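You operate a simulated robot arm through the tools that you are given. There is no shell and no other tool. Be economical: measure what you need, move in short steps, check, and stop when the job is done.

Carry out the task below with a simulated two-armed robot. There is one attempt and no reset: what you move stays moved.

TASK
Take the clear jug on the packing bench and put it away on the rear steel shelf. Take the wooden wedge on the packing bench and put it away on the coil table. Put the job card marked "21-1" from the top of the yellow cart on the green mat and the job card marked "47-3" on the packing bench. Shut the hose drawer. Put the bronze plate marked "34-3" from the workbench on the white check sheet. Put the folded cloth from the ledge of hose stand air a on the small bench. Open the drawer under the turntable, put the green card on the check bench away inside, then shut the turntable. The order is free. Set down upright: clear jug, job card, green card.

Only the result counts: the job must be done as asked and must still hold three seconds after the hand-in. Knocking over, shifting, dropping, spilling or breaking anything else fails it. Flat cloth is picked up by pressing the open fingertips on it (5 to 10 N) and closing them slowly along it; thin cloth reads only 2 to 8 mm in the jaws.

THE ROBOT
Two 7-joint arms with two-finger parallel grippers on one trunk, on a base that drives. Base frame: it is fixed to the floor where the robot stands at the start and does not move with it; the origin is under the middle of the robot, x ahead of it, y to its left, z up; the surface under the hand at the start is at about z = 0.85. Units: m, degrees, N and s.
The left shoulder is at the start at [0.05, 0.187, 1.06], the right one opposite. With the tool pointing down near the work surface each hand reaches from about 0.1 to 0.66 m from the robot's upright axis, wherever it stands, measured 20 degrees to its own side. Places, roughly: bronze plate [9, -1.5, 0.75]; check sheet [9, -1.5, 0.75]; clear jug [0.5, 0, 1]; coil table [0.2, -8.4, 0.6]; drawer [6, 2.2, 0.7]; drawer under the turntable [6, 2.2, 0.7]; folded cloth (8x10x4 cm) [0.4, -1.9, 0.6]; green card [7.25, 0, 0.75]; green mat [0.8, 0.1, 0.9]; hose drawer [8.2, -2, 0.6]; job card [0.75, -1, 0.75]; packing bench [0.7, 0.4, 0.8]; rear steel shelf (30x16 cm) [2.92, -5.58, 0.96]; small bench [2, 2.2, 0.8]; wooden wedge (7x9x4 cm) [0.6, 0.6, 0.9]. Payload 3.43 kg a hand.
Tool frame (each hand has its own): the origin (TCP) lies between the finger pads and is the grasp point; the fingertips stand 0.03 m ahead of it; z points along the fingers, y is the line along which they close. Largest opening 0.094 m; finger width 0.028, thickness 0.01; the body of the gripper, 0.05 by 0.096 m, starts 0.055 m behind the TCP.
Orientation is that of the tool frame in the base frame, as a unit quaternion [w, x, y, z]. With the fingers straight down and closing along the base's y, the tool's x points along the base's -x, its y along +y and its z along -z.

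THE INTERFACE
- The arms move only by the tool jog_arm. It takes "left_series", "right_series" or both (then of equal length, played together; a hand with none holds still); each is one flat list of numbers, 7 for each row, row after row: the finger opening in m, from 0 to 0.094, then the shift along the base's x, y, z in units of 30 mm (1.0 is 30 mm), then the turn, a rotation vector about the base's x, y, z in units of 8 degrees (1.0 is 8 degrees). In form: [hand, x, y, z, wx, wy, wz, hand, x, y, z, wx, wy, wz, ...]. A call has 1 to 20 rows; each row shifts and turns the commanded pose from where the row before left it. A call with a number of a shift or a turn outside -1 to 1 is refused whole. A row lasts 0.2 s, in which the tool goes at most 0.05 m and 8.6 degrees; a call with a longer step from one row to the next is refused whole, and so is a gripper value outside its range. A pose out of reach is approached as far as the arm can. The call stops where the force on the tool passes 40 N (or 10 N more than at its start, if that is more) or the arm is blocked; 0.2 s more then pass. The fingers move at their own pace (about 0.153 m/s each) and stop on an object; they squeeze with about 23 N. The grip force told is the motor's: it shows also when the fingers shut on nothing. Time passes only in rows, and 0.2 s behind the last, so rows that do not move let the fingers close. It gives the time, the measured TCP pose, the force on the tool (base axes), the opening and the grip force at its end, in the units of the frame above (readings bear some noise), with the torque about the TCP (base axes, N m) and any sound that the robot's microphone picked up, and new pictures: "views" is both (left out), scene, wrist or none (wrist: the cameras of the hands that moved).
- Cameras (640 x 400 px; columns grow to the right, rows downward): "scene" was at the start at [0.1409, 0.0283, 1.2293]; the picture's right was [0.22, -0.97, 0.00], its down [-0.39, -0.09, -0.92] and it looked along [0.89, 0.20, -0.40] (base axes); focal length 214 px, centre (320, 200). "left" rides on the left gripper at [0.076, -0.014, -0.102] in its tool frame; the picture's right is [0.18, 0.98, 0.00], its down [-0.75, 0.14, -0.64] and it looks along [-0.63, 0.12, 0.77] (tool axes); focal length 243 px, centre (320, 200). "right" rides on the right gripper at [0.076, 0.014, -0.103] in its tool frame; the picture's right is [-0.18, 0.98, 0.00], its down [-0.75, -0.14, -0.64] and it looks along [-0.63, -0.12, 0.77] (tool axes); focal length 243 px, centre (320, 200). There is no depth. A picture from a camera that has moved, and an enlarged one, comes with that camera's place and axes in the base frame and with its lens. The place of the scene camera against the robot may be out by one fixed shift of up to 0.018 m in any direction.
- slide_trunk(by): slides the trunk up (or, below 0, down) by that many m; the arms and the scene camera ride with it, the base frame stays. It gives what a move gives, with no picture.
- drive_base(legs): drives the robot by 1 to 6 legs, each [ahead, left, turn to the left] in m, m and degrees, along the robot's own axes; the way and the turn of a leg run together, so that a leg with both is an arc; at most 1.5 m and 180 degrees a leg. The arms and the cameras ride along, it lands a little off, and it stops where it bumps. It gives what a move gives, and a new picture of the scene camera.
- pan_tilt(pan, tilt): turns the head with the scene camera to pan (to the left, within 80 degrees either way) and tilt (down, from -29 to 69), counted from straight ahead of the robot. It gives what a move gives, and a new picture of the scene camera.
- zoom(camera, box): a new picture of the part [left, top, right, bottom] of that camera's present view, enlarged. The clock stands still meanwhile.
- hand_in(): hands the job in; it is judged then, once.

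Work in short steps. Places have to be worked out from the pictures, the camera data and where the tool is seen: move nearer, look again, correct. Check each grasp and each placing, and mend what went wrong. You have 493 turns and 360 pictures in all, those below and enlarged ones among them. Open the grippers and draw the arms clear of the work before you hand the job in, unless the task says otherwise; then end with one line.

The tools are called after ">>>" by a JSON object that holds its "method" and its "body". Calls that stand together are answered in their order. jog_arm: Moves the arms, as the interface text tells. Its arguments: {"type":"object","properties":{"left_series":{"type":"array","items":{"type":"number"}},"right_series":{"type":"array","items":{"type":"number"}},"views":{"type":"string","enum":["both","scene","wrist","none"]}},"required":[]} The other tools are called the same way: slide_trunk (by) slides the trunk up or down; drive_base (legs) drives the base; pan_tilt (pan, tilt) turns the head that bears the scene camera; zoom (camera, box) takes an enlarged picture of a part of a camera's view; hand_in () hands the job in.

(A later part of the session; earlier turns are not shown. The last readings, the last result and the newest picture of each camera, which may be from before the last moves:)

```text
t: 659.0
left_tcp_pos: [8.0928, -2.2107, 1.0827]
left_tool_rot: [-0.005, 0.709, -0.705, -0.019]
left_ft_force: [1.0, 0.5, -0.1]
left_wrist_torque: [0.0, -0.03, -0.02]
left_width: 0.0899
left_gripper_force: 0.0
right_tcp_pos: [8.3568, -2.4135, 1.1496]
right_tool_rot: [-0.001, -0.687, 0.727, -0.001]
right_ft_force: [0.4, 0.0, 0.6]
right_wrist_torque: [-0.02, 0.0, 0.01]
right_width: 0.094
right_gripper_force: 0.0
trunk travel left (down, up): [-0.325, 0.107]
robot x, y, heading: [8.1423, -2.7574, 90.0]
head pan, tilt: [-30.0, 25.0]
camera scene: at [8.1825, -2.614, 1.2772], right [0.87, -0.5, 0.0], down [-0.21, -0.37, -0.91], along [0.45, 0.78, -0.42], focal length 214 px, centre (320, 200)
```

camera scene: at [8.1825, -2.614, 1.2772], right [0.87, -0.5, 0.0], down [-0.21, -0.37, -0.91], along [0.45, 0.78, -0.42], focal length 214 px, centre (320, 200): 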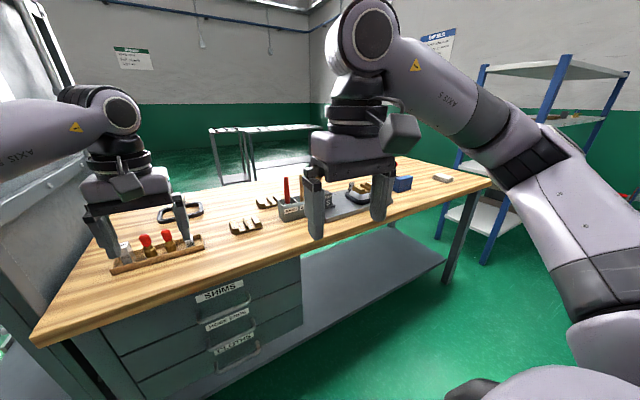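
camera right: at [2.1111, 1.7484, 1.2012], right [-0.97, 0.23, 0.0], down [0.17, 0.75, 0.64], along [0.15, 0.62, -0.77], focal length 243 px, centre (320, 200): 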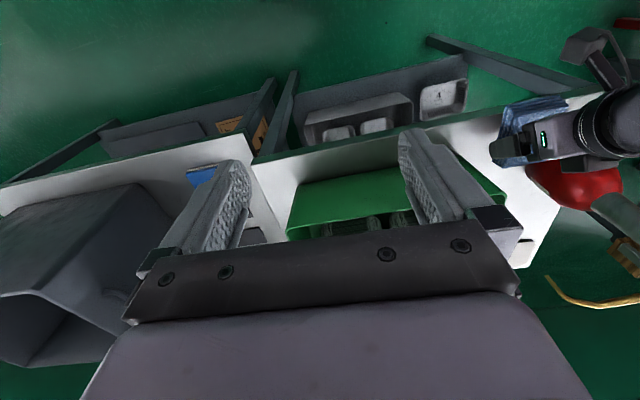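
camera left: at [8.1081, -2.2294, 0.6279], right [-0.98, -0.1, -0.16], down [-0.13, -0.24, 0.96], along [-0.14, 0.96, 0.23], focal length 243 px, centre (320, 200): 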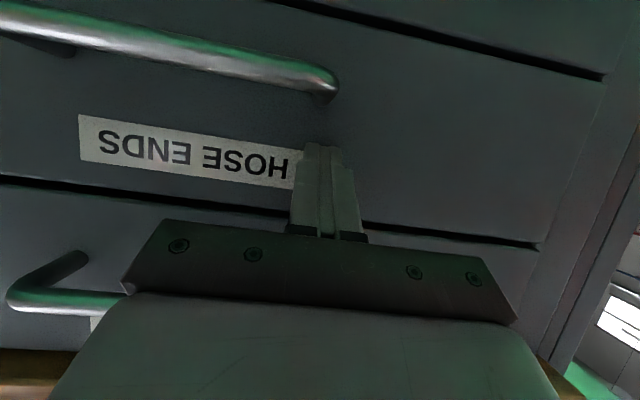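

Strafe right along the bench to see the plates and the check sheet.

>>> {"method": "drive_base", "body": {"legs": [[0.1, -0.65, 0]]}}

>>> {"method": "pan_tilt", "body": {"pan": 0, "tilt": 35}}

>>> {"method": "zoom", "body": {"camera": "scene", "box": [100, 60, 540, 260]}}

```text
t: 665.1
left_tcp_pos: [8.742, -2.113, 1.0836]
left_tool_rot: [-0.006, 0.711, -0.703, -0.019]
left_ft_force: [0.1, -0.2, -0.2]
left_wrist_torque: [0.0, -0.01, 0.03]
left_width: 0.0901
left_gripper_force: 0.0
right_tcp_pos: [9.0076, -2.3116, 1.1481]
right_tool_rot: [-0.001, -0.687, 0.726, -0.001]
right_ft_force: [0.0, 0.4, -0.1]
right_wrist_torque: [-0.03, -0.01, 0.03]
right_width: 0.094
right_gripper_force: 0.1
trunk travel left (down, up): [-0.325, 0.107]
robot x, y, heading: [8.7973, -2.6586, 90.4]
head pan, tilt: [-30.0, 25.0]
camera scene: at [8.8333, -2.5142, 1.2773], right [0.87, -0.5, 0.0], down [-0.21, -0.37, -0.91], along [0.45, 0.79, -0.42], focal length 214 px, centre (320, 200)
```

scene: 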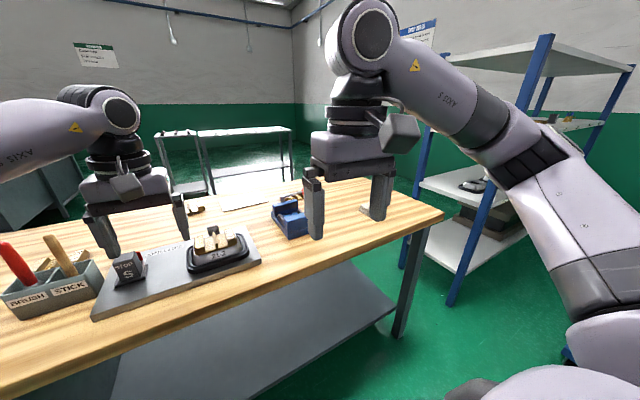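

```text
t: 666.1
left_tcp_pos: [8.7419, -2.1123, 1.083]
left_tool_rot: [-0.006, 0.711, -0.703, -0.02]
left_ft_force: [0.2, 0.1, 0.7]
left_wrist_torque: [0.03, 0.0, 0.01]
left_width: 0.09
left_gripper_force: 0.0
right_tcp_pos: [9.0078, -2.3128, 1.148]
right_tool_rot: [-0.001, -0.688, 0.726, -0.001]
right_ft_force: [-0.1, -0.5, -0.5]
right_wrist_torque: [0.01, 0.01, 0.0]
right_width: 0.094
right_gripper_force: 0.0
trunk travel left (down, up): [-0.325, 0.107]
robot x, y, heading: [8.7929, -2.659, 90.4]
head pan, tilt: [0.0, 35.0]
camera scene: at [8.7872, -2.5061, 1.2615], right [1.0, 0.0, 0.0], down [0.0, -0.57, -0.82], along [0.0, 0.82, -0.57], focal length 214 px, centre (320, 200)
```

scene: 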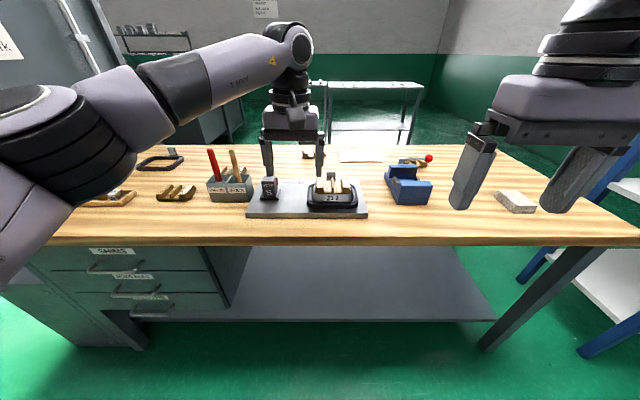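

```text
1.45 times, centred on (320, 160) of scene
camera zoom: at [8.7872, -2.5061, 1.2615], right [1.0, 0.0, 0.0], down [0.0, -0.57, -0.82], along [0.0, 0.82, -0.57], focal length 312 px, centre (320, 258)
```

zoom: 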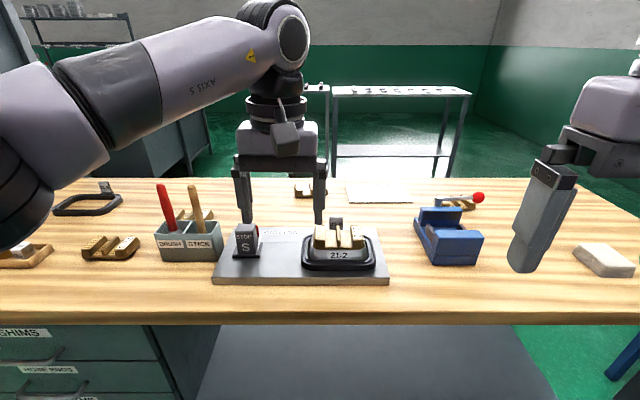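

Pull the left hand back out of view and zoom on the bronze plates.

>>> {"method": "jog_arm", "body": {"left_series": [0.09, -0.3, -0.9, 0.3, 0, 0, 0, 0.09, -0.3, -0.9, 0.3, 0, 0, 0, 0.09, -0.3, -0.8, 0.3, 0, 0, 0, 0.09, -0.5, 0, 0, 0, 0, 0, 0.09, -0.5, 0, 0, 0, 0, 0], "views": "none"}}

>>> {"method": "zoom", "body": {"camera": "scene", "box": [240, 130, 460, 230]}}

>>> {"method": "zoom", "body": {"camera": "scene", "box": [70, 140, 270, 230]}}

```text
t: 667.3
left_tcp_pos: [8.6818, -2.1899, 1.1095]
left_tool_rot: [-0.005, 0.71, -0.704, -0.019]
left_ft_force: [0.3, 0.0, 0.5]
left_wrist_torque: [-0.04, -0.04, -0.02]
left_width: 0.0899
left_gripper_force: 0.1
right_tcp_pos: [9.0083, -2.3115, 1.1482]
right_tool_rot: [-0.001, -0.688, 0.726, -0.001]
right_ft_force: [0.2, 0.4, 0.0]
right_wrist_torque: [-0.03, -0.01, 0.01]
right_width: 0.0939
right_gripper_force: 0.0
trunk travel left (down, up): [-0.325, 0.107]
robot x, y, heading: [8.7939, -2.6633, 90.0]
head pan, tilt: [0.0, 35.0]
```

```text
2.91 times, centred on (350, 180) of scene
camera zoom: at [8.7869, -2.5061, 1.2615], right [1.0, 0.0, 0.0], down [0.0, -0.57, -0.82], along [0.0, 0.82, -0.57], focal length 624 px, centre (233, 258)
```

zoom: 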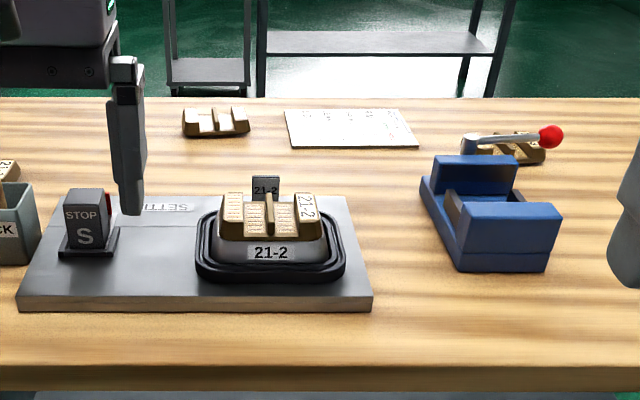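

```text
3.20 times, centred on (170, 185) of scene
camera zoom: at [8.7869, -2.5061, 1.2615], right [1.0, 0.0, 0.0], down [0.0, -0.57, -0.82], along [0.0, 0.82, -0.57], focal length 686 px, centre (800, 248)
```

zoom: 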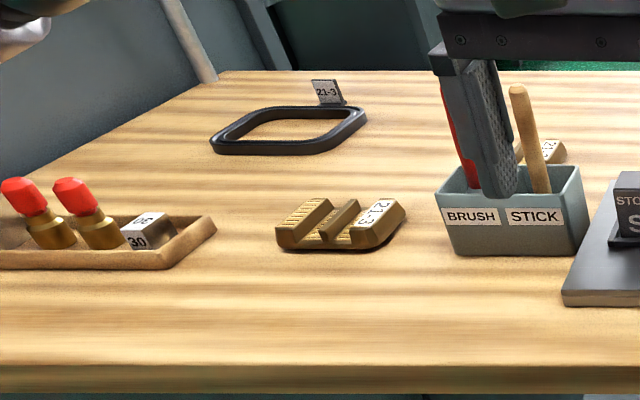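

Zoom tight on the three far plates.

>>> {"method": "zoom", "body": {"camera": "scene", "box": [295, 158, 335, 183]}}

>>> {"method": "zoom", "body": {"camera": "scene", "box": [395, 163, 445, 194]}}

>>> {"method": "zoom", "body": {"camera": "scene", "box": [220, 165, 260, 200]}}

```text
16.00 times, centred on (315, 170) of scene
camera zoom: at [8.7869, -2.5061, 1.2615], right [1.0, 0.0, 0.0], down [0.0, -0.57, -0.82], along [0.0, 0.82, -0.57], focal length 3432 px, centre (400, 672)
```

zoom: 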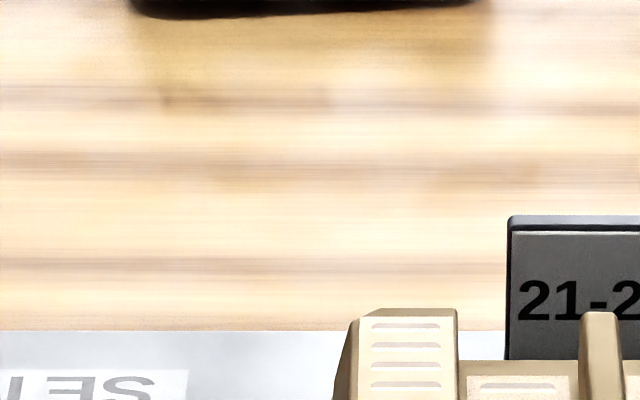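

```text
12.80 times, centred on (420, 178) of scene
camera zoom: at [8.7869, -2.5061, 1.2615], right [1.0, 0.0, 0.0], down [0.0, -0.57, -0.82], along [0.0, 0.82, -0.57], focal length 2745 px, centre (-960, 475)
```

zoom: 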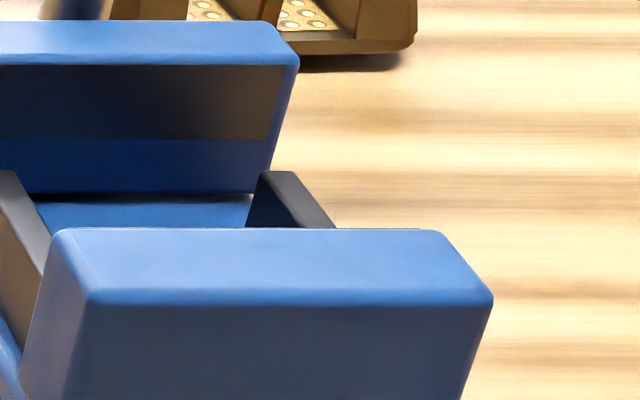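

```text
11.43 times, centred on (240, 182) of scene
camera zoom: at [8.7869, -2.5061, 1.2615], right [1.0, 0.0, 0.0], down [0.0, -0.57, -0.82], along [0.0, 0.82, -0.57], focal length 2451 px, centre (1234, 400)
```

zoom: 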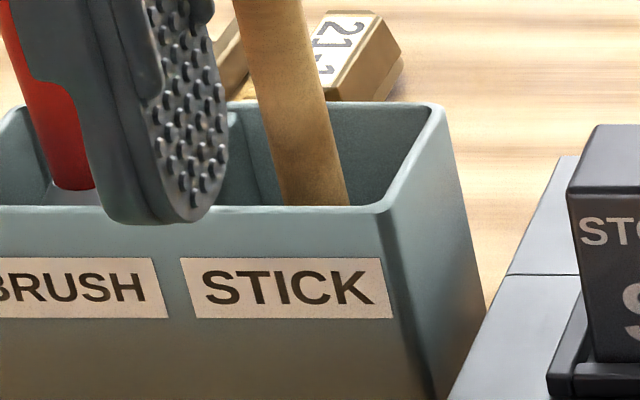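

>>> {"method": "zoom", "body": {"camera": "scene", "box": [295, 140, 335, 165]}}

>>> {"method": "zoom", "body": {"camera": "scene", "box": [395, 145, 445, 176]}}

```text
16.00 times, centred on (315, 152) of scene
camera zoom: at [8.7869, -2.5061, 1.2615], right [1.0, 0.0, 0.0], down [0.0, -0.57, -0.82], along [0.0, 0.82, -0.57], focal length 3432 px, centre (400, 960)
```

zoom: 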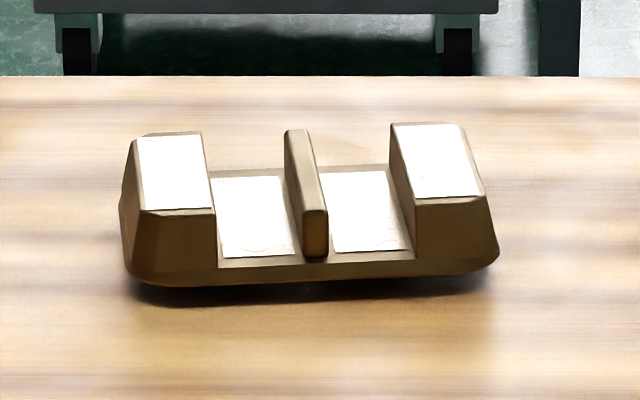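

```text
12.80 times, centred on (420, 160) of scene
camera zoom: at [8.7869, -2.5061, 1.2615], right [1.0, 0.0, 0.0], down [0.0, -0.57, -0.82], along [0.0, 0.82, -0.57], focal length 2745 px, centre (-960, 706)
```

zoom: 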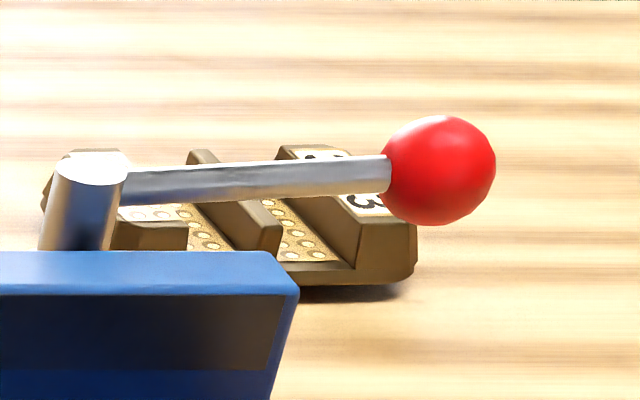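

The plate behind the vise ("…3") and the sheet lie near the bench's far side. Check whether one can get round the right end.

>>> {"method": "pan_tilt", "body": {"pan": -62, "tilt": 18}}

```text
t: 668.6
left_tcp_pos: [8.6844, -2.1909, 1.11]
left_tool_rot: [-0.006, 0.71, -0.704, -0.019]
left_ft_force: [0.8, -0.3, 0.3]
left_wrist_torque: [0.0, 0.01, -0.02]
left_width: 0.0897
left_gripper_force: 0.2
right_tcp_pos: [9.0065, -2.312, 1.1492]
right_tool_rot: [-0.001, -0.687, 0.727, -0.002]
right_ft_force: [0.7, 0.4, 0.3]
right_wrist_torque: [0.01, -0.03, 0.01]
right_width: 0.0941
right_gripper_force: 0.0
trunk travel left (down, up): [-0.325, 0.107]
robot x, y, heading: [8.7953, -2.6606, 90.7]
head pan, tilt: [-62.0, 18.0]
camera scene: at [8.8696, -2.55, 1.2886], right [0.47, -0.88, 0.0], down [-0.27, -0.15, -0.95], along [0.84, 0.45, -0.31], focal length 214 px, centre (320, 200)
```

scene: 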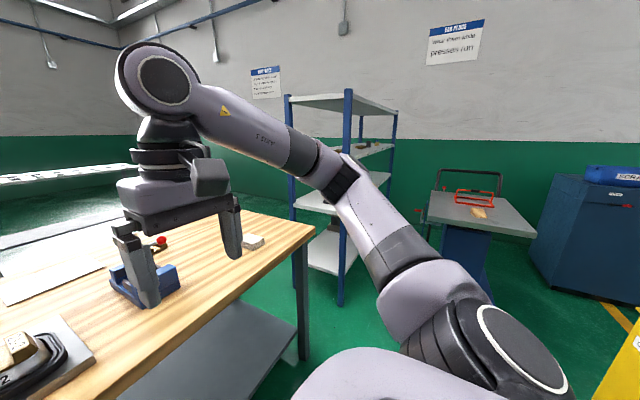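

Look at the gap between blue shelf and dolly from nearer: turn east and advance.

>>> {"method": "drive_base", "body": {"legs": [[-0.1, 0, -45], [0, 0, -45]]}}

>>> {"method": "pan_tilt", "body": {"pan": 10, "tilt": 22}}

```text
t: 673.1
left_tcp_pos: [9.2263, -2.6411, 1.1099]
left_tool_rot: [0.018, -0.005, 1.0, 0.01]
left_ft_force: [0.9, -0.6, 0.5]
left_wrist_torque: [-0.01, -0.02, 0.03]
left_width: 0.0899
left_gripper_force: 0.2
right_tcp_pos: [9.105, -2.9651, 1.1489]
right_tool_rot: [-0.002, 0.028, 1.0, 0.0]
right_ft_force: [0.3, 0.3, 0.1]
right_wrist_torque: [0.01, -0.01, 0.02]
right_width: 0.0941
right_gripper_force: 0.1
trunk travel left (down, up): [-0.325, 0.107]
robot x, y, heading: [8.7611, -2.7508, 0.2]
head pan, tilt: [-62.0, 18.0]
camera scene: at [8.852, -2.8261, 1.2886], right [-0.88, -0.47, 0.0], down [-0.15, 0.27, -0.95], along [0.45, -0.84, -0.31], focal length 214 px, centre (320, 200)
```

scene: 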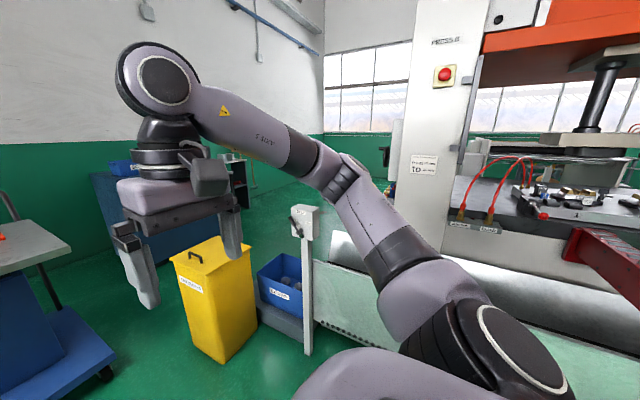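

```text
t: 674.6
left_tcp_pos: [9.2267, -2.6407, 1.1096]
left_tool_rot: [0.017, -0.005, 1.0, 0.01]
left_ft_force: [0.7, 0.3, -0.6]
left_wrist_torque: [-0.02, -0.02, -0.02]
left_width: 0.0899
left_gripper_force: 0.0
right_tcp_pos: [9.105, -2.965, 1.149]
right_tool_rot: [-0.002, 0.028, 1.0, 0.001]
right_ft_force: [0.1, -0.3, -0.7]
right_wrist_torque: [0.0, -0.01, -0.01]
right_width: 0.0939
right_gripper_force: 0.0
trunk travel left (down, up): [-0.325, 0.107]
robot x, y, heading: [8.7563, -2.752, 0.3]
head pan, tilt: [10.0, 22.0]
camera scene: at [8.8995, -2.7275, 1.2821], right [0.17, -0.98, 0.0], down [-0.37, -0.07, -0.93], along [0.91, 0.16, -0.37], focal length 214 px, centre (320, 200)
```

scene: 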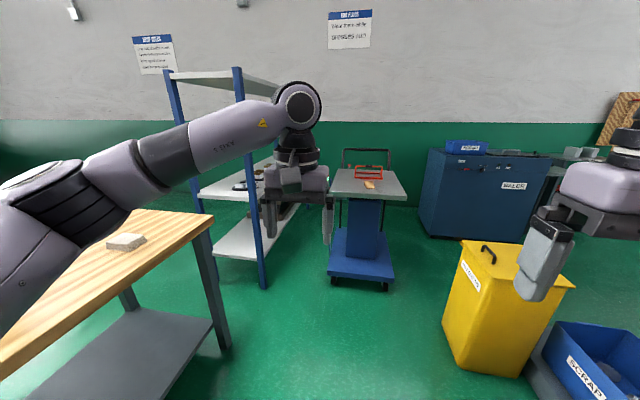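

Both sides look tight; I need to know my own base's width. I turn the right hand so its camera looks back at the base.

>>> {"method": "jog_arm", "body": {"right_series": [0.09, 0.2, -0.6, 0, 0, 0, 1, 0.09, 0.2, -0.6, 0, 0, 0, 1, 0.09, 0.2, -0.6, 0, 0, 0, 1, 0.09, 0.2, -0.6, 0, 0, 0, 1, 0.09, 0, -0.6, 0, 0, 0, 1, 0.09, 0, -0.6, 0, 0, 0, 1, 0.09, 0, -0.6, 0, 0, 0, 1, 0.09, 0, -0.6, 0, 0, 0, 1, 0.09, 0, -0.3, 0, 0, 0, 1, 0.09, 0, 0, 0, 0, 0, 1, 0.09, 0, 0, 0, 0, 0, 1, 0.09, 0, 0, 0, 0, 0, 1, 0.09, 0, 0, 0, 0, 0, 1, 0.09, 0, 0, 0, 0, 0, 1, 0.09, 0, 0, 0, 0, 0, 1], "views": "wrist"}}

```text
t: 677.8
left_tcp_pos: [9.2283, -2.6413, 1.1112]
left_tool_rot: [0.016, -0.005, 1.0, 0.01]
left_ft_force: [-0.1, -0.7, -0.9]
left_wrist_torque: [-0.03, 0.04, 0.04]
left_width: 0.09
left_gripper_force: 0.0
right_tcp_pos: [8.9573, -2.9108, 1.0914]
right_tool_rot: [0.0, 0.838, -0.546, 0.007]
right_ft_force: [21.3, 3.8, -3.6]
right_wrist_torque: [-0.22, 1.2, -0.1]
right_width: 0.0779
right_gripper_force: 0.1
right hand out of reach, approached as far as the arm can: row 6, 7, 8, 9, 10, 11, 12, 13, 14, 15
trunk travel left (down, up): [-0.325, 0.107]
robot x, y, heading: [8.7596, -2.7457, 0.1]
head pan, tilt: [10.0, 22.0]
stopped in row 15 (right hand): the force on the tool passed its limit at 93 N (the readings are from after the stop); the commanded pose is now the measured one
camera right: at [8.9721, -2.9847, 1.1938], right [-0.97, -0.23, -0.01], down [-0.18, 0.75, 0.63], along [-0.14, 0.62, -0.77], focal length 243 px, centre (320, 200)
```

right: 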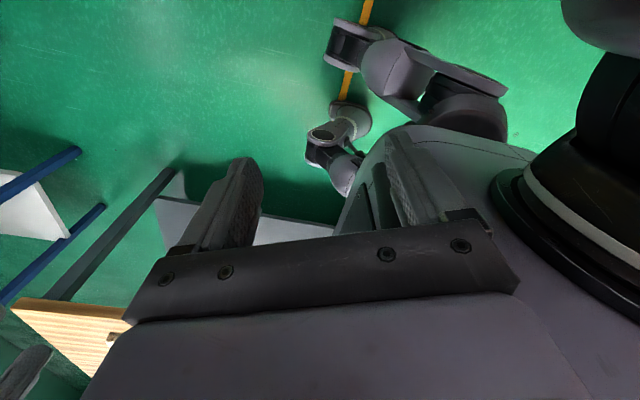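

My hand touched my own chest; I move it away and restore its pose. Also I recall the wide corridor along the north wall (y≈3.5) — the area behind the benches should be reachable from there.

>>> {"method": "jog_arm", "body": {"right_series": [0.094, 0.8, -0.3, 0.3, 0, 0, -0.5, 0.094, 0.8, -0.3, 0.3, 0, 0, -1, 0.094, 0.8, -0.2, 0, 0, 0, -1, 0.094, 0.6, 0, 0, 0, 0, -1, 0.094, 0.6, 0, 0, 0, 0, -1, 0.094, 0.5, 0, 0, 0, 0, -1, 0.094, 0, 0, 0, 0, 0, -1, 0.094, 0, 0, 0, 0, 0, -1, 0.094, 0, 0, 0, 0, 0, -1, 0.094, 0, 0, 0, 0, 0, -1, 0.094, 0, 0, 0, 0, 0, -1, 0.094, 0, 0, 0, 0, 0, -1, 0.094, 0, 0, 0, 0, 0, -1, 0.094, 0, 0, 0, 0, 0, -1, 0.094, 0, 0, 0, 0, 0, -0.3], "views": "wrist"}}

```text
t: 681.0
left_tcp_pos: [9.2272, -2.6402, 1.1102]
left_tool_rot: [0.017, -0.005, 1.0, 0.01]
left_ft_force: [-0.7, -0.4, 0.2]
left_wrist_torque: [-0.01, 0.01, -0.02]
left_width: 0.0902
left_gripper_force: 0.0
right_tcp_pos: [9.0576, -2.9225, 1.1049]
right_tool_rot: [-0.006, -0.032, 0.999, -0.003]
right_ft_force: [-0.6, -0.2, 0.3]
right_wrist_torque: [-0.01, -0.03, 0.0]
right_width: 0.0941
right_gripper_force: 0.1
right hand out of reach, approached as far as the arm can: row 1, 2
trunk travel left (down, up): [-0.325, 0.107]
robot x, y, heading: [8.758, -2.7553, 0.1]
head pan, tilt: [10.0, 22.0]
camera right: at [8.9816, -2.9129, 1.208], right [0.12, 0.99, -0.01], down [0.77, -0.09, 0.63], along [0.63, -0.08, -0.77], focal length 243 px, centre (320, 200)
```

right: 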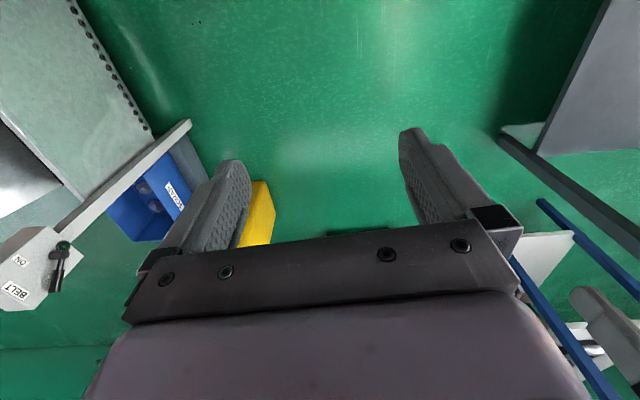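

Drive: back west, then strafe north along the check bench front.

>>> {"method": "drive_base", "body": {"legs": [[-1.4, 0, 0], [-1.45, 0, 0], [0, 1.45, 0], [0, 1.45, 0], [0, 0.8, 0]]}}

>>> {"method": "drive_base", "body": {"legs": [[-1.0, 0, 0], [-0.85, 0, 0]]}}

>>> {"method": "pan_tilt", "body": {"pan": 60, "tilt": 15}}

```text
t: 726.9
left_tcp_pos: [6.4175, 1.0824, 1.1099]
left_tool_rot: [0.017, -0.004, 1.0, 0.009]
left_ft_force: [-0.2, 0.7, -0.2]
left_wrist_torque: [0.02, -0.01, 0.04]
left_width: 0.09
left_gripper_force: 0.1
right_tcp_pos: [6.249, 0.8021, 1.1051]
right_tool_rot: [-0.006, -0.031, 0.999, -0.003]
right_ft_force: [1.1, -0.1, 0.3]
right_wrist_torque: [-0.04, -0.01, 0.01]
right_width: 0.0941
right_gripper_force: 0.2
trunk travel left (down, up): [-0.325, 0.107]
robot x, y, heading: [5.9452, 0.9726, 0.1]
head pan, tilt: [10.0, 22.0]
camera scene: at [6.0898, 0.9965, 1.2821], right [0.17, -0.98, 0.0], down [-0.37, -0.07, -0.93], along [0.91, 0.16, -0.37], focal length 214 px, centre (320, 200)
```

scene: 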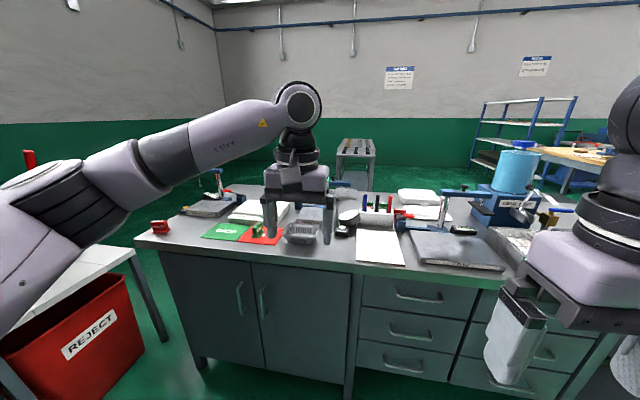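

```text
t: 736.2
left_tcp_pos: [4.5621, 1.0796, 1.1106]
left_tool_rot: [0.018, -0.005, 1.0, 0.01]
left_ft_force: [0.3, 0.3, -0.2]
left_wrist_torque: [0.0, 0.0, 0.01]
left_width: 0.0902
left_gripper_force: 0.0
right_tcp_pos: [4.3942, 0.7989, 1.1052]
right_tool_rot: [-0.006, -0.033, 0.999, -0.004]
right_ft_force: [0.4, 0.7, 0.8]
right_wrist_torque: [0.01, 0.02, -0.01]
right_width: 0.0939
right_gripper_force: 0.2
trunk travel left (down, up): [-0.325, 0.107]
robot x, y, heading: [4.0946, 0.9692, 0.2]
head pan, tilt: [10.0, 22.0]
camera scene: at [4.2348, 0.993, 1.2822], right [0.18, -0.98, 0.0], down [-0.37, -0.07, -0.93], along [0.91, 0.16, -0.37], focal length 214 px, centre (320, 200)
```

scene: 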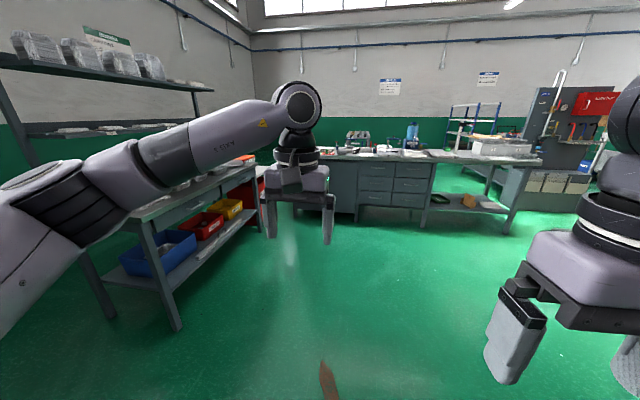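

```text
t: 737.4
left_tcp_pos: [4.5629, 1.0794, 1.1099]
left_tool_rot: [0.017, -0.006, 1.0, 0.01]
left_ft_force: [0.5, 0.0, 0.2]
left_wrist_torque: [0.02, -0.01, -0.01]
left_width: 0.09
left_gripper_force: 0.0
right_tcp_pos: [4.3934, 0.7995, 1.1052]
right_tool_rot: [-0.007, -0.034, 0.999, -0.003]
right_ft_force: [0.4, 0.6, 0.0]
right_wrist_torque: [-0.01, -0.02, -0.03]
right_width: 0.0939
right_gripper_force: 0.0
trunk travel left (down, up): [-0.325, 0.107]
robot x, y, heading: [4.0926, 0.9635, 0.0]
head pan, tilt: [60.0, 15.0]
camera scene: at [4.1903, 1.0577, 1.2935], right [0.87, -0.5, 0.0], down [-0.13, -0.22, -0.97], along [0.48, 0.84, -0.26], focal length 214 px, centre (320, 200)
```

scene: 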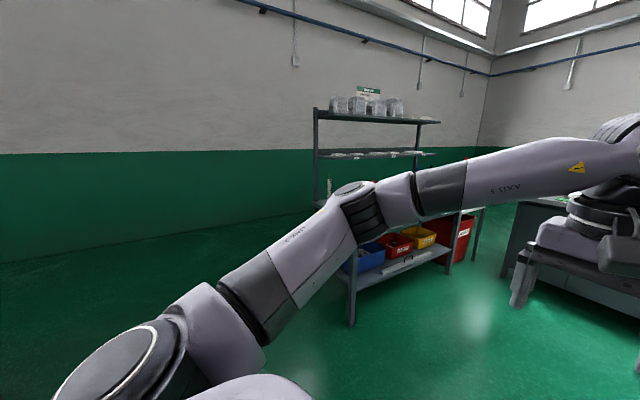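

Corridor behind the turntable bench is open to the wall. Strafe left to y≈3.4, then go east.

>>> {"method": "drive_base", "body": {"legs": [[0, 1.3, 0], [0, 1.1, 0], [1.4, 0, 0], [1.2, 0, 0]]}}

>>> {"method": "pan_tilt", "body": {"pan": -20, "tilt": 18}}

```text
t: 770.8
left_tcp_pos: [7.1785, 3.4954, 1.1097]
left_tool_rot: [0.017, -0.006, 1.0, 0.01]
left_ft_force: [-0.1, -0.3, -0.8]
left_wrist_torque: [0.01, -0.02, -0.03]
left_width: 0.09
left_gripper_force: 0.1
right_tcp_pos: [7.0124, 3.2131, 1.1039]
right_tool_rot: [-0.007, -0.035, 0.999, -0.003]
right_ft_force: [1.0, -0.5, -0.5]
right_wrist_torque: [0.01, -0.04, 0.02]
right_width: 0.0939
right_gripper_force: 0.1
trunk travel left (down, up): [-0.325, 0.107]
robot x, y, heading: [6.7074, 3.3851, 0.3]
head pan, tilt: [60.0, 15.0]
camera scene: at [6.8077, 3.4727, 1.2935], right [0.87, -0.5, 0.0], down [-0.13, -0.22, -0.97], along [0.48, 0.84, -0.26], focal length 214 px, centre (320, 200)
```

scene: 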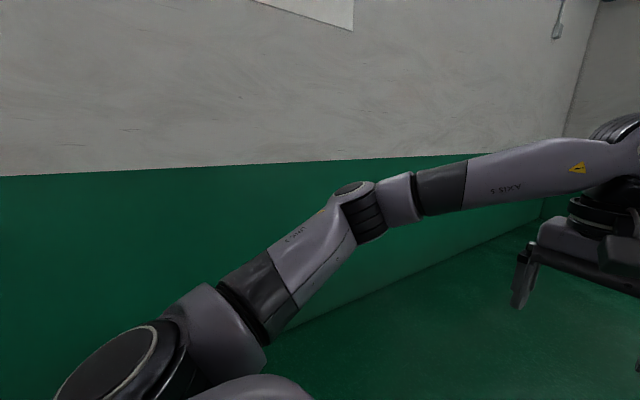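

```text
t: 772.4
left_tcp_pos: [7.1803, 3.4955, 1.1088]
left_tool_rot: [0.018, -0.006, 1.0, 0.01]
left_ft_force: [0.6, 0.0, -0.3]
left_wrist_torque: [-0.02, -0.02, 0.04]
left_width: 0.0903
left_gripper_force: 0.1
right_tcp_pos: [7.012, 3.214, 1.1051]
right_tool_rot: [-0.006, -0.034, 0.999, -0.002]
right_ft_force: [0.4, -0.3, 0.7]
right_wrist_torque: [0.01, 0.0, 0.0]
right_width: 0.0941
right_gripper_force: 0.1
trunk travel left (down, up): [-0.325, 0.107]
robot x, y, heading: [6.7083, 3.3835, 0.4]
head pan, tilt: [-20.0, 18.0]
camera scene: at [6.849, 3.3601, 1.2886], right [-0.34, -0.94, 0.0], down [-0.29, 0.1, -0.95], along [0.9, -0.32, -0.31], focal length 214 px, centre (320, 200)
```

scene: 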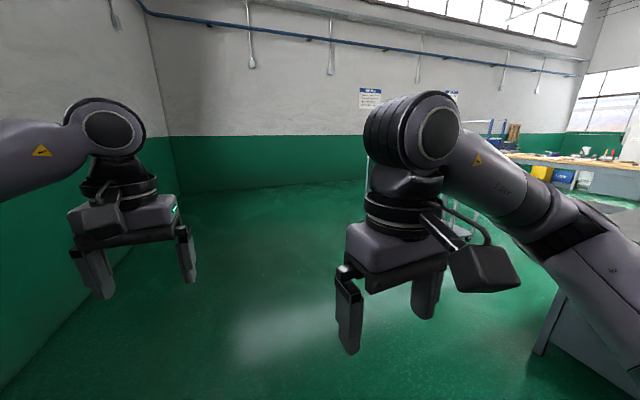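

Open floor ahead. Go on to x≈8.3 and turn to face south.

>>> {"method": "drive_base", "body": {"legs": [[1.5, 0, 0], [0, 0, -90]]}}

>>> {"method": "pan_tilt", "body": {"pan": 0, "tilt": 18}}

```text
t: 783.6
left_tcp_pos: [8.3255, 2.9183, 1.11]
left_tool_rot: [0.019, 0.7, 0.714, -0.006]
left_ft_force: [-0.3, 0.1, -0.1]
left_wrist_torque: [0.0, 0.0, -0.02]
left_width: 0.0899
left_gripper_force: 0.2
right_tcp_pos: [8.0421, 3.0835, 1.1045]
right_tool_rot: [-0.005, 0.679, 0.734, 0.003]
right_ft_force: [0.4, -0.8, -0.9]
right_wrist_torque: [-0.02, 0.0, 0.0]
right_width: 0.0939
right_gripper_force: 0.1
trunk travel left (down, up): [-0.325, 0.107]
robot x, y, heading: [8.2107, 3.3897, -89.6]
head pan, tilt: [-20.0, 18.0]
camera scene: at [8.1725, 3.2475, 1.2886], right [-0.94, 0.33, 0.0], down [0.1, 0.29, -0.95], along [-0.31, -0.9, -0.31], focal length 214 px, centre (320, 200)
```

scene: 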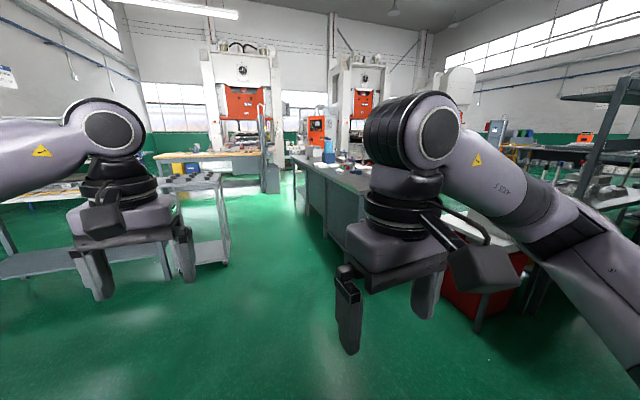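

```text
t: 784.4
left_tcp_pos: [8.3256, 2.918, 1.1092]
left_tool_rot: [0.019, 0.7, 0.714, -0.006]
left_ft_force: [-0.2, 1.1, 0.3]
left_wrist_torque: [-0.01, -0.02, 0.01]
left_width: 0.0901
left_gripper_force: 0.0
right_tcp_pos: [8.0418, 3.0832, 1.1055]
right_tool_rot: [-0.006, 0.679, 0.734, 0.001]
right_ft_force: [0.5, 0.1, 0.9]
right_wrist_torque: [-0.01, 0.01, -0.01]
right_width: 0.094
right_gripper_force: 0.1
trunk travel left (down, up): [-0.325, 0.107]
robot x, y, heading: [8.2131, 3.3845, -89.6]
head pan, tilt: [0.0, 18.0]
camera scene: at [8.2045, 3.2423, 1.2886], right [-1.0, -0.01, 0.0], down [0.0, 0.31, -0.95], along [0.01, -0.95, -0.31], focal length 214 px, centre (320, 200)
```

scene: 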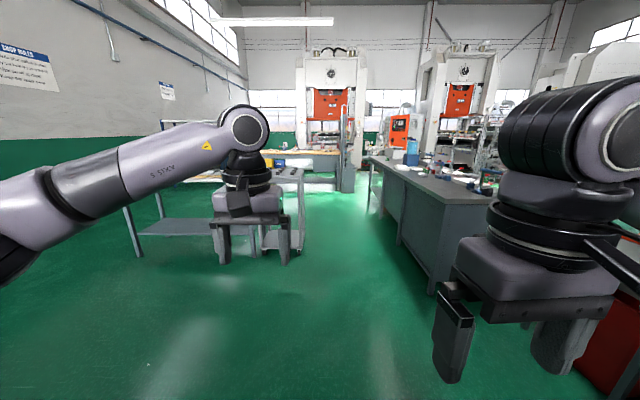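

Aisle x≈7.45–8.45 leads south behind the check bench. Drive down it to y≈0.6.

>>> {"method": "drive_base", "body": {"legs": [[0.6, -0.25, -0.4], [1.2, 0, 0], [0.9, 0, 0]]}}

>>> {"method": "pan_tilt", "body": {"pan": 35, "tilt": 22}}

>>> {"method": "pan_tilt", "body": {"pan": -50, "tilt": 28}}

```text
t: 798.1
left_tcp_pos: [8.0708, 0.1971, 1.11]
left_tool_rot: [0.019, 0.705, 0.709, -0.005]
left_ft_force: [-0.3, 0.5, -0.2]
left_wrist_torque: [0.01, 0.01, -0.01]
left_width: 0.0902
left_gripper_force: 0.1
right_tcp_pos: [7.7904, 0.368, 1.1058]
right_tool_rot: [-0.006, 0.686, 0.728, 0.002]
right_ft_force: [0.2, -0.1, 0.4]
right_wrist_torque: [-0.01, 0.0, -0.01]
right_width: 0.0942
right_gripper_force: 0.0
trunk travel left (down, up): [-0.325, 0.107]
robot x, y, heading: [7.9631, 0.6669, -90.1]
head pan, tilt: [0.0, 18.0]
camera scene: at [7.954, 0.5238, 1.2886], right [-1.0, 0.0, 0.0], down [0.0, 0.31, -0.95], along [0.0, -0.95, -0.31], focal length 214 px, centre (320, 200)
```

scene: 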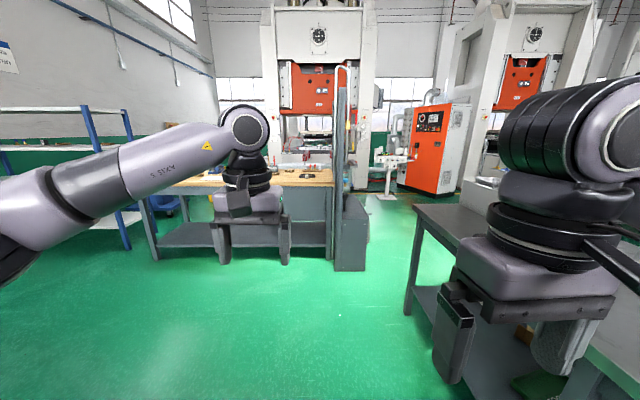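

```text
t: 799.1
left_tcp_pos: [8.0704, 0.1973, 1.1101]
left_tool_rot: [0.019, 0.706, 0.708, -0.005]
left_ft_force: [-0.3, 0.1, 0.6]
left_wrist_torque: [0.04, 0.0, 0.01]
left_width: 0.0899
left_gripper_force: 0.2
right_tcp_pos: [7.7897, 0.3676, 1.104]
right_tool_rot: [-0.005, 0.685, 0.728, 0.003]
right_ft_force: [-0.4, -0.5, -0.4]
right_wrist_torque: [0.03, -0.06, 0.01]
right_width: 0.0939
right_gripper_force: 0.1
trunk travel left (down, up): [-0.325, 0.107]
robot x, y, heading: [7.9638, 0.6694, -90.0]
head pan, tilt: [35.0, 22.0]
camera scene: at [8.0072, 0.541, 1.2821], right [-0.82, -0.57, 0.0], down [-0.21, 0.31, -0.93], along [0.53, -0.76, -0.37], focal length 214 px, centre (320, 200)
```

scene: 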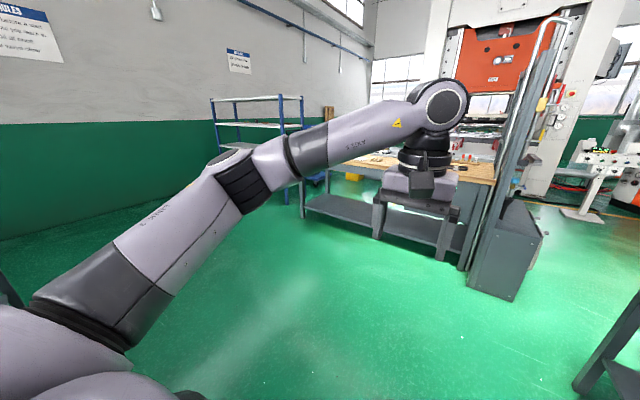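

```text
t: 800.7
left_tcp_pos: [8.0698, 0.1979, 1.1099]
left_tool_rot: [0.019, 0.706, 0.708, -0.006]
left_ft_force: [0.0, 0.3, -0.5]
left_wrist_torque: [0.0, 0.02, 0.04]
left_width: 0.0901
left_gripper_force: 0.0
right_tcp_pos: [7.7897, 0.3681, 1.1048]
right_tool_rot: [-0.006, 0.685, 0.728, 0.003]
right_ft_force: [0.8, 0.3, 0.0]
right_wrist_torque: [-0.01, 0.04, -0.02]
right_width: 0.0941
right_gripper_force: 0.0
trunk travel left (down, up): [-0.325, 0.107]
robot x, y, heading: [7.9611, 0.6646, -90.3]
head pan, tilt: [-50.0, 28.0]
camera scene: at [7.8843, 0.5589, 1.2725], right [-0.64, 0.77, 0.0], down [0.36, 0.3, -0.88], along [-0.68, -0.57, -0.47], focal length 214 px, centre (320, 200)
```

scene: 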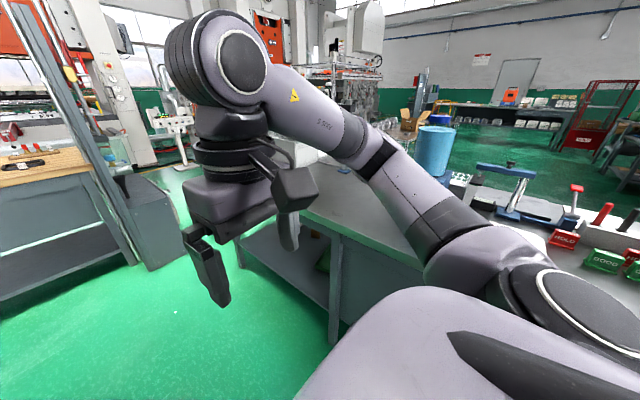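

Plenty of room north of the workbench. Drive to its north side near x≈9.1.

>>> {"method": "drive_base", "body": {"legs": [[0.8, 1.1, 0], [0.65, 0.05, 0]]}}

>>> {"method": "pan_tilt", "body": {"pan": 0, "tilt": 38}}

```text
t: 813.9
left_tcp_pos: [9.2187, -1.2429, 1.1104]
left_tool_rot: [0.019, 0.705, 0.709, -0.006]
left_ft_force: [0.1, -0.4, 1.4]
left_wrist_torque: [0.03, -0.01, 0.03]
left_width: 0.0902
left_gripper_force: 0.0
right_tcp_pos: [8.9358, -1.0731, 1.1045]
right_tool_rot: [-0.006, 0.686, 0.728, 0.002]
right_ft_force: [-0.2, 0.1, 0.1]
right_wrist_torque: [0.02, -0.02, -0.03]
right_width: 0.0937
right_gripper_force: 0.1
trunk travel left (down, up): [-0.325, 0.107]
robot x, y, heading: [9.1075, -0.7711, -89.9]
head pan, tilt: [-50.0, 28.0]
camera scene: at [9.0327, -0.8823, 1.2724], right [-0.64, 0.77, 0.0], down [0.36, 0.3, -0.88], along [-0.68, -0.57, -0.47], focal length 214 px, centre (320, 200)
```

scene: 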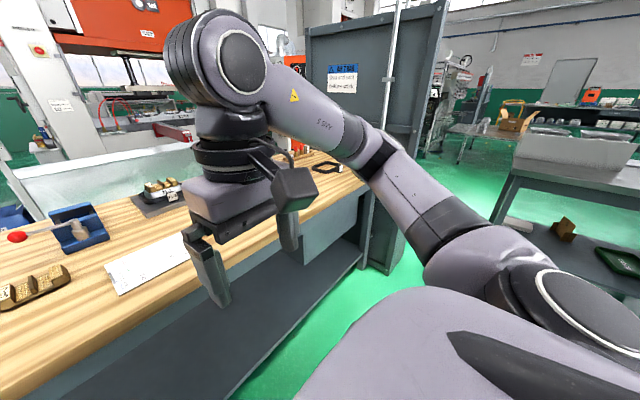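

```text
t: 815.1
left_tcp_pos: [9.2196, -1.2428, 1.1094]
left_tool_rot: [0.019, 0.705, 0.709, -0.005]
left_ft_force: [1.0, -0.2, 0.5]
left_wrist_torque: [-0.03, 0.0, 0.0]
left_width: 0.0898
left_gripper_force: 0.1
right_tcp_pos: [8.9379, -1.0736, 1.1043]
right_tool_rot: [-0.006, 0.685, 0.728, 0.003]
right_ft_force: [-0.7, 0.3, 0.4]
right_wrist_torque: [0.0, 0.01, -0.01]
right_width: 0.0939
right_gripper_force: 0.1
trunk travel left (down, up): [-0.325, 0.107]
robot x, y, heading: [9.1089, -0.7705, -90.1]
head pan, tilt: [0.0, 38.0]
camera scene: at [9.1024, -0.9099, 1.257], right [-1.0, 0.0, 0.0], down [0.0, 0.62, -0.79], along [0.0, -0.79, -0.62], focal length 214 px, centre (320, 200)
```

scene: 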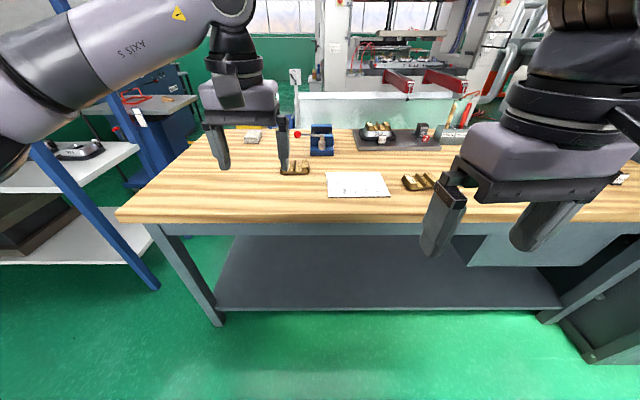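

Zoom on the plates near the sheet.

>>> {"method": "zoom", "body": {"camera": "scene", "box": [265, 145, 345, 195]}}

>>> {"method": "zoom", "body": {"camera": "scene", "box": [385, 155, 465, 205]}}

```text
8.00 times, centred on (305, 170) of scene
camera zoom: at [9.1024, -0.9099, 1.257], right [-1.0, 0.0, 0.0], down [0.0, 0.62, -0.79], along [0.0, -0.79, -0.62], focal length 1716 px, centre (440, 440)
```

zoom: 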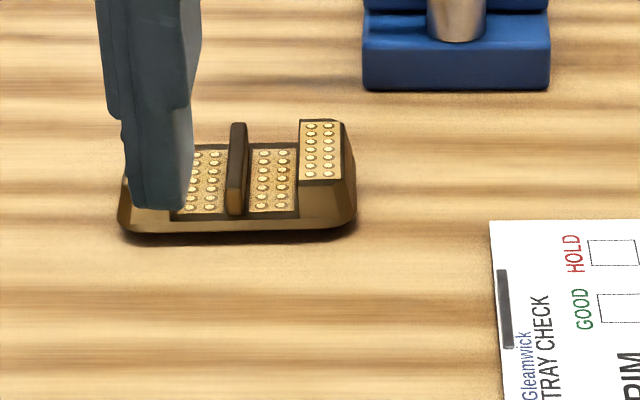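

```text
8.00 times, centred on (425, 180) of scene
camera zoom: at [9.1024, -0.9099, 1.257], right [-1.0, 0.0, 0.0], down [0.0, 0.62, -0.79], along [0.0, -0.79, -0.62], focal length 1716 px, centre (-520, 360)
```

zoom: 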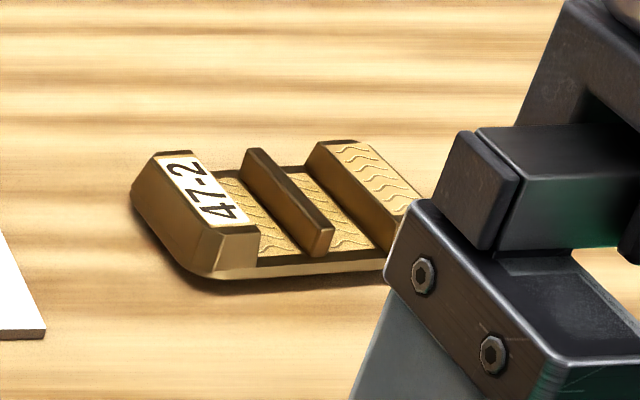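

The right one is 47‑2. The left one's mark is behind my left finger; view it with the left wrist camera.

>>> {"method": "jog_arm", "body": {"left_series": [0.094, 0, 0.6, 0, 0, 0, 0, 0.094, 0, 0.6, 0, 0, 0, 0], "views": "wrist"}}

>>> {"method": "zoom", "body": {"camera": "left", "box": [230, 60, 430, 185]}}

```text
t: 815.7
left_tcp_pos: [9.2205, -1.2068, 1.1097]
left_tool_rot: [0.019, 0.705, 0.709, -0.006]
left_ft_force: [-0.1, 0.5, 0.1]
left_wrist_torque: [-0.04, -0.01, 0.0]
left_width: 0.094
left_gripper_force: 0.0
right_tcp_pos: [8.9381, -1.073, 1.1042]
right_tool_rot: [-0.006, 0.685, 0.728, 0.002]
right_ft_force: [0.4, -0.5, 0.4]
right_wrist_torque: [-0.02, 0.0, 0.01]
right_width: 0.094
right_gripper_force: 0.1
trunk travel left (down, up): [-0.325, 0.107]
robot x, y, heading: [9.1123, -0.7721, -90.0]
head pan, tilt: [0.0, 38.0]
camera left: at [9.2017, -1.1263, 1.2103], right [0.98, 0.19, 0.01], down [0.13, -0.73, 0.67], along [0.14, -0.66, -0.74], focal length 243 px, centre (320, 200)
```

left: 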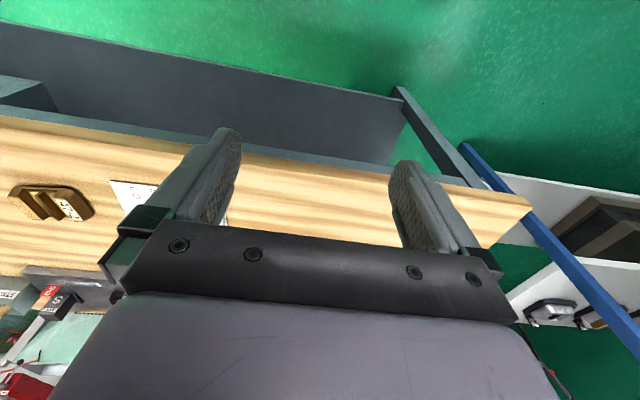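

```text
3.20 times, centred on (330, 122) of left
camera zoom: at [9.2017, -1.1263, 1.2103], right [0.98, 0.19, 0.01], down [0.13, -0.73, 0.67], along [0.14, -0.66, -0.74], focal length 776 px, centre (288, 448)
```

zoom: 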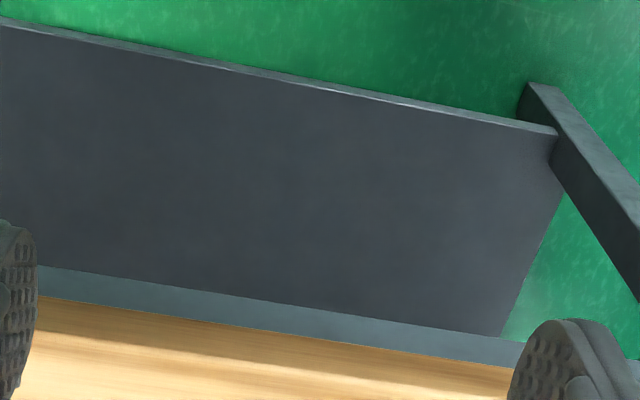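

>>> {"method": "zoom", "body": {"camera": "scene", "box": [265, 145, 345, 195]}}

```text
8.00 times, centred on (305, 170) of scene
camera zoom: at [9.1024, -0.9097, 1.257], right [-1.0, 0.0, 0.0], down [0.0, 0.62, -0.79], along [0.0, -0.79, -0.62], focal length 1716 px, centre (440, 440)
```

zoom: 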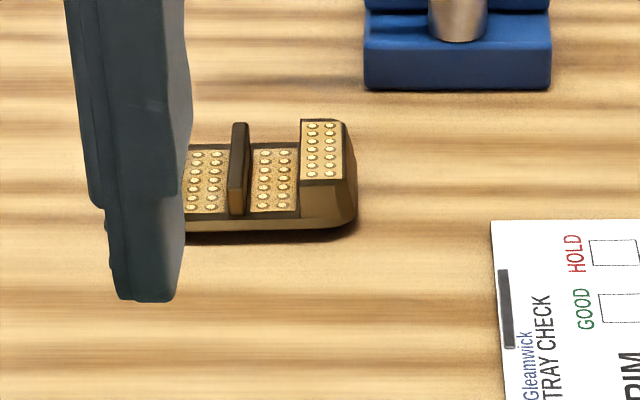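

>>> {"method": "jog_arm", "body": {"left_series": [0.094, 0.9, 0, 0.2, 0, 0, 0, 0.094, 0.9, 0, 0.2, 0, 0, 0, 0.094, 0.9, 0, 0, 0, 0, 0], "views": "none"}}

>>> {"method": "zoom", "body": {"camera": "scene", "box": [255, 140, 335, 190]}}

```text
t: 816.5
left_tcp_pos: [9.3012, -1.2074, 1.1214]
left_tool_rot: [0.018, 0.706, 0.708, -0.004]
left_ft_force: [-0.3, -0.7, 0.5]
left_wrist_torque: [-0.03, 0.05, -0.02]
left_width: 0.0939
left_gripper_force: 0.1
right_tcp_pos: [8.9382, -1.0735, 1.1052]
right_tool_rot: [-0.007, 0.685, 0.728, 0.002]
right_ft_force: [0.8, -0.4, -0.7]
right_wrist_torque: [0.02, 0.02, -0.02]
right_width: 0.0939
right_gripper_force: 0.0
trunk travel left (down, up): [-0.325, 0.107]
robot x, y, heading: [9.1104, -0.7699, -90.1]
head pan, tilt: [0.0, 38.0]
```

```text
8.00 times, centred on (295, 165) of scene
camera zoom: at [9.1028, -0.9098, 1.257], right [-1.0, 0.0, 0.0], down [0.0, 0.62, -0.79], along [0.0, -0.79, -0.62], focal length 1716 px, centre (520, 480)
```

zoom: 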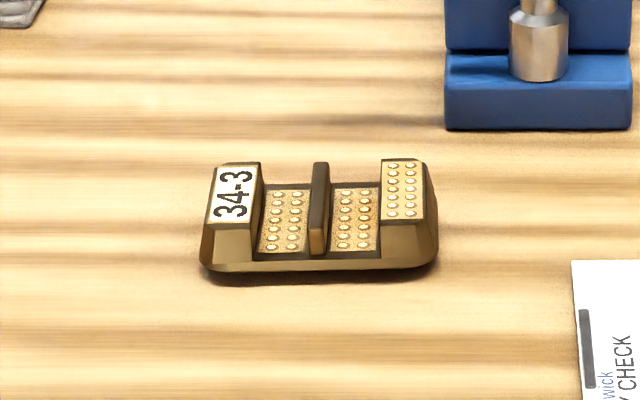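

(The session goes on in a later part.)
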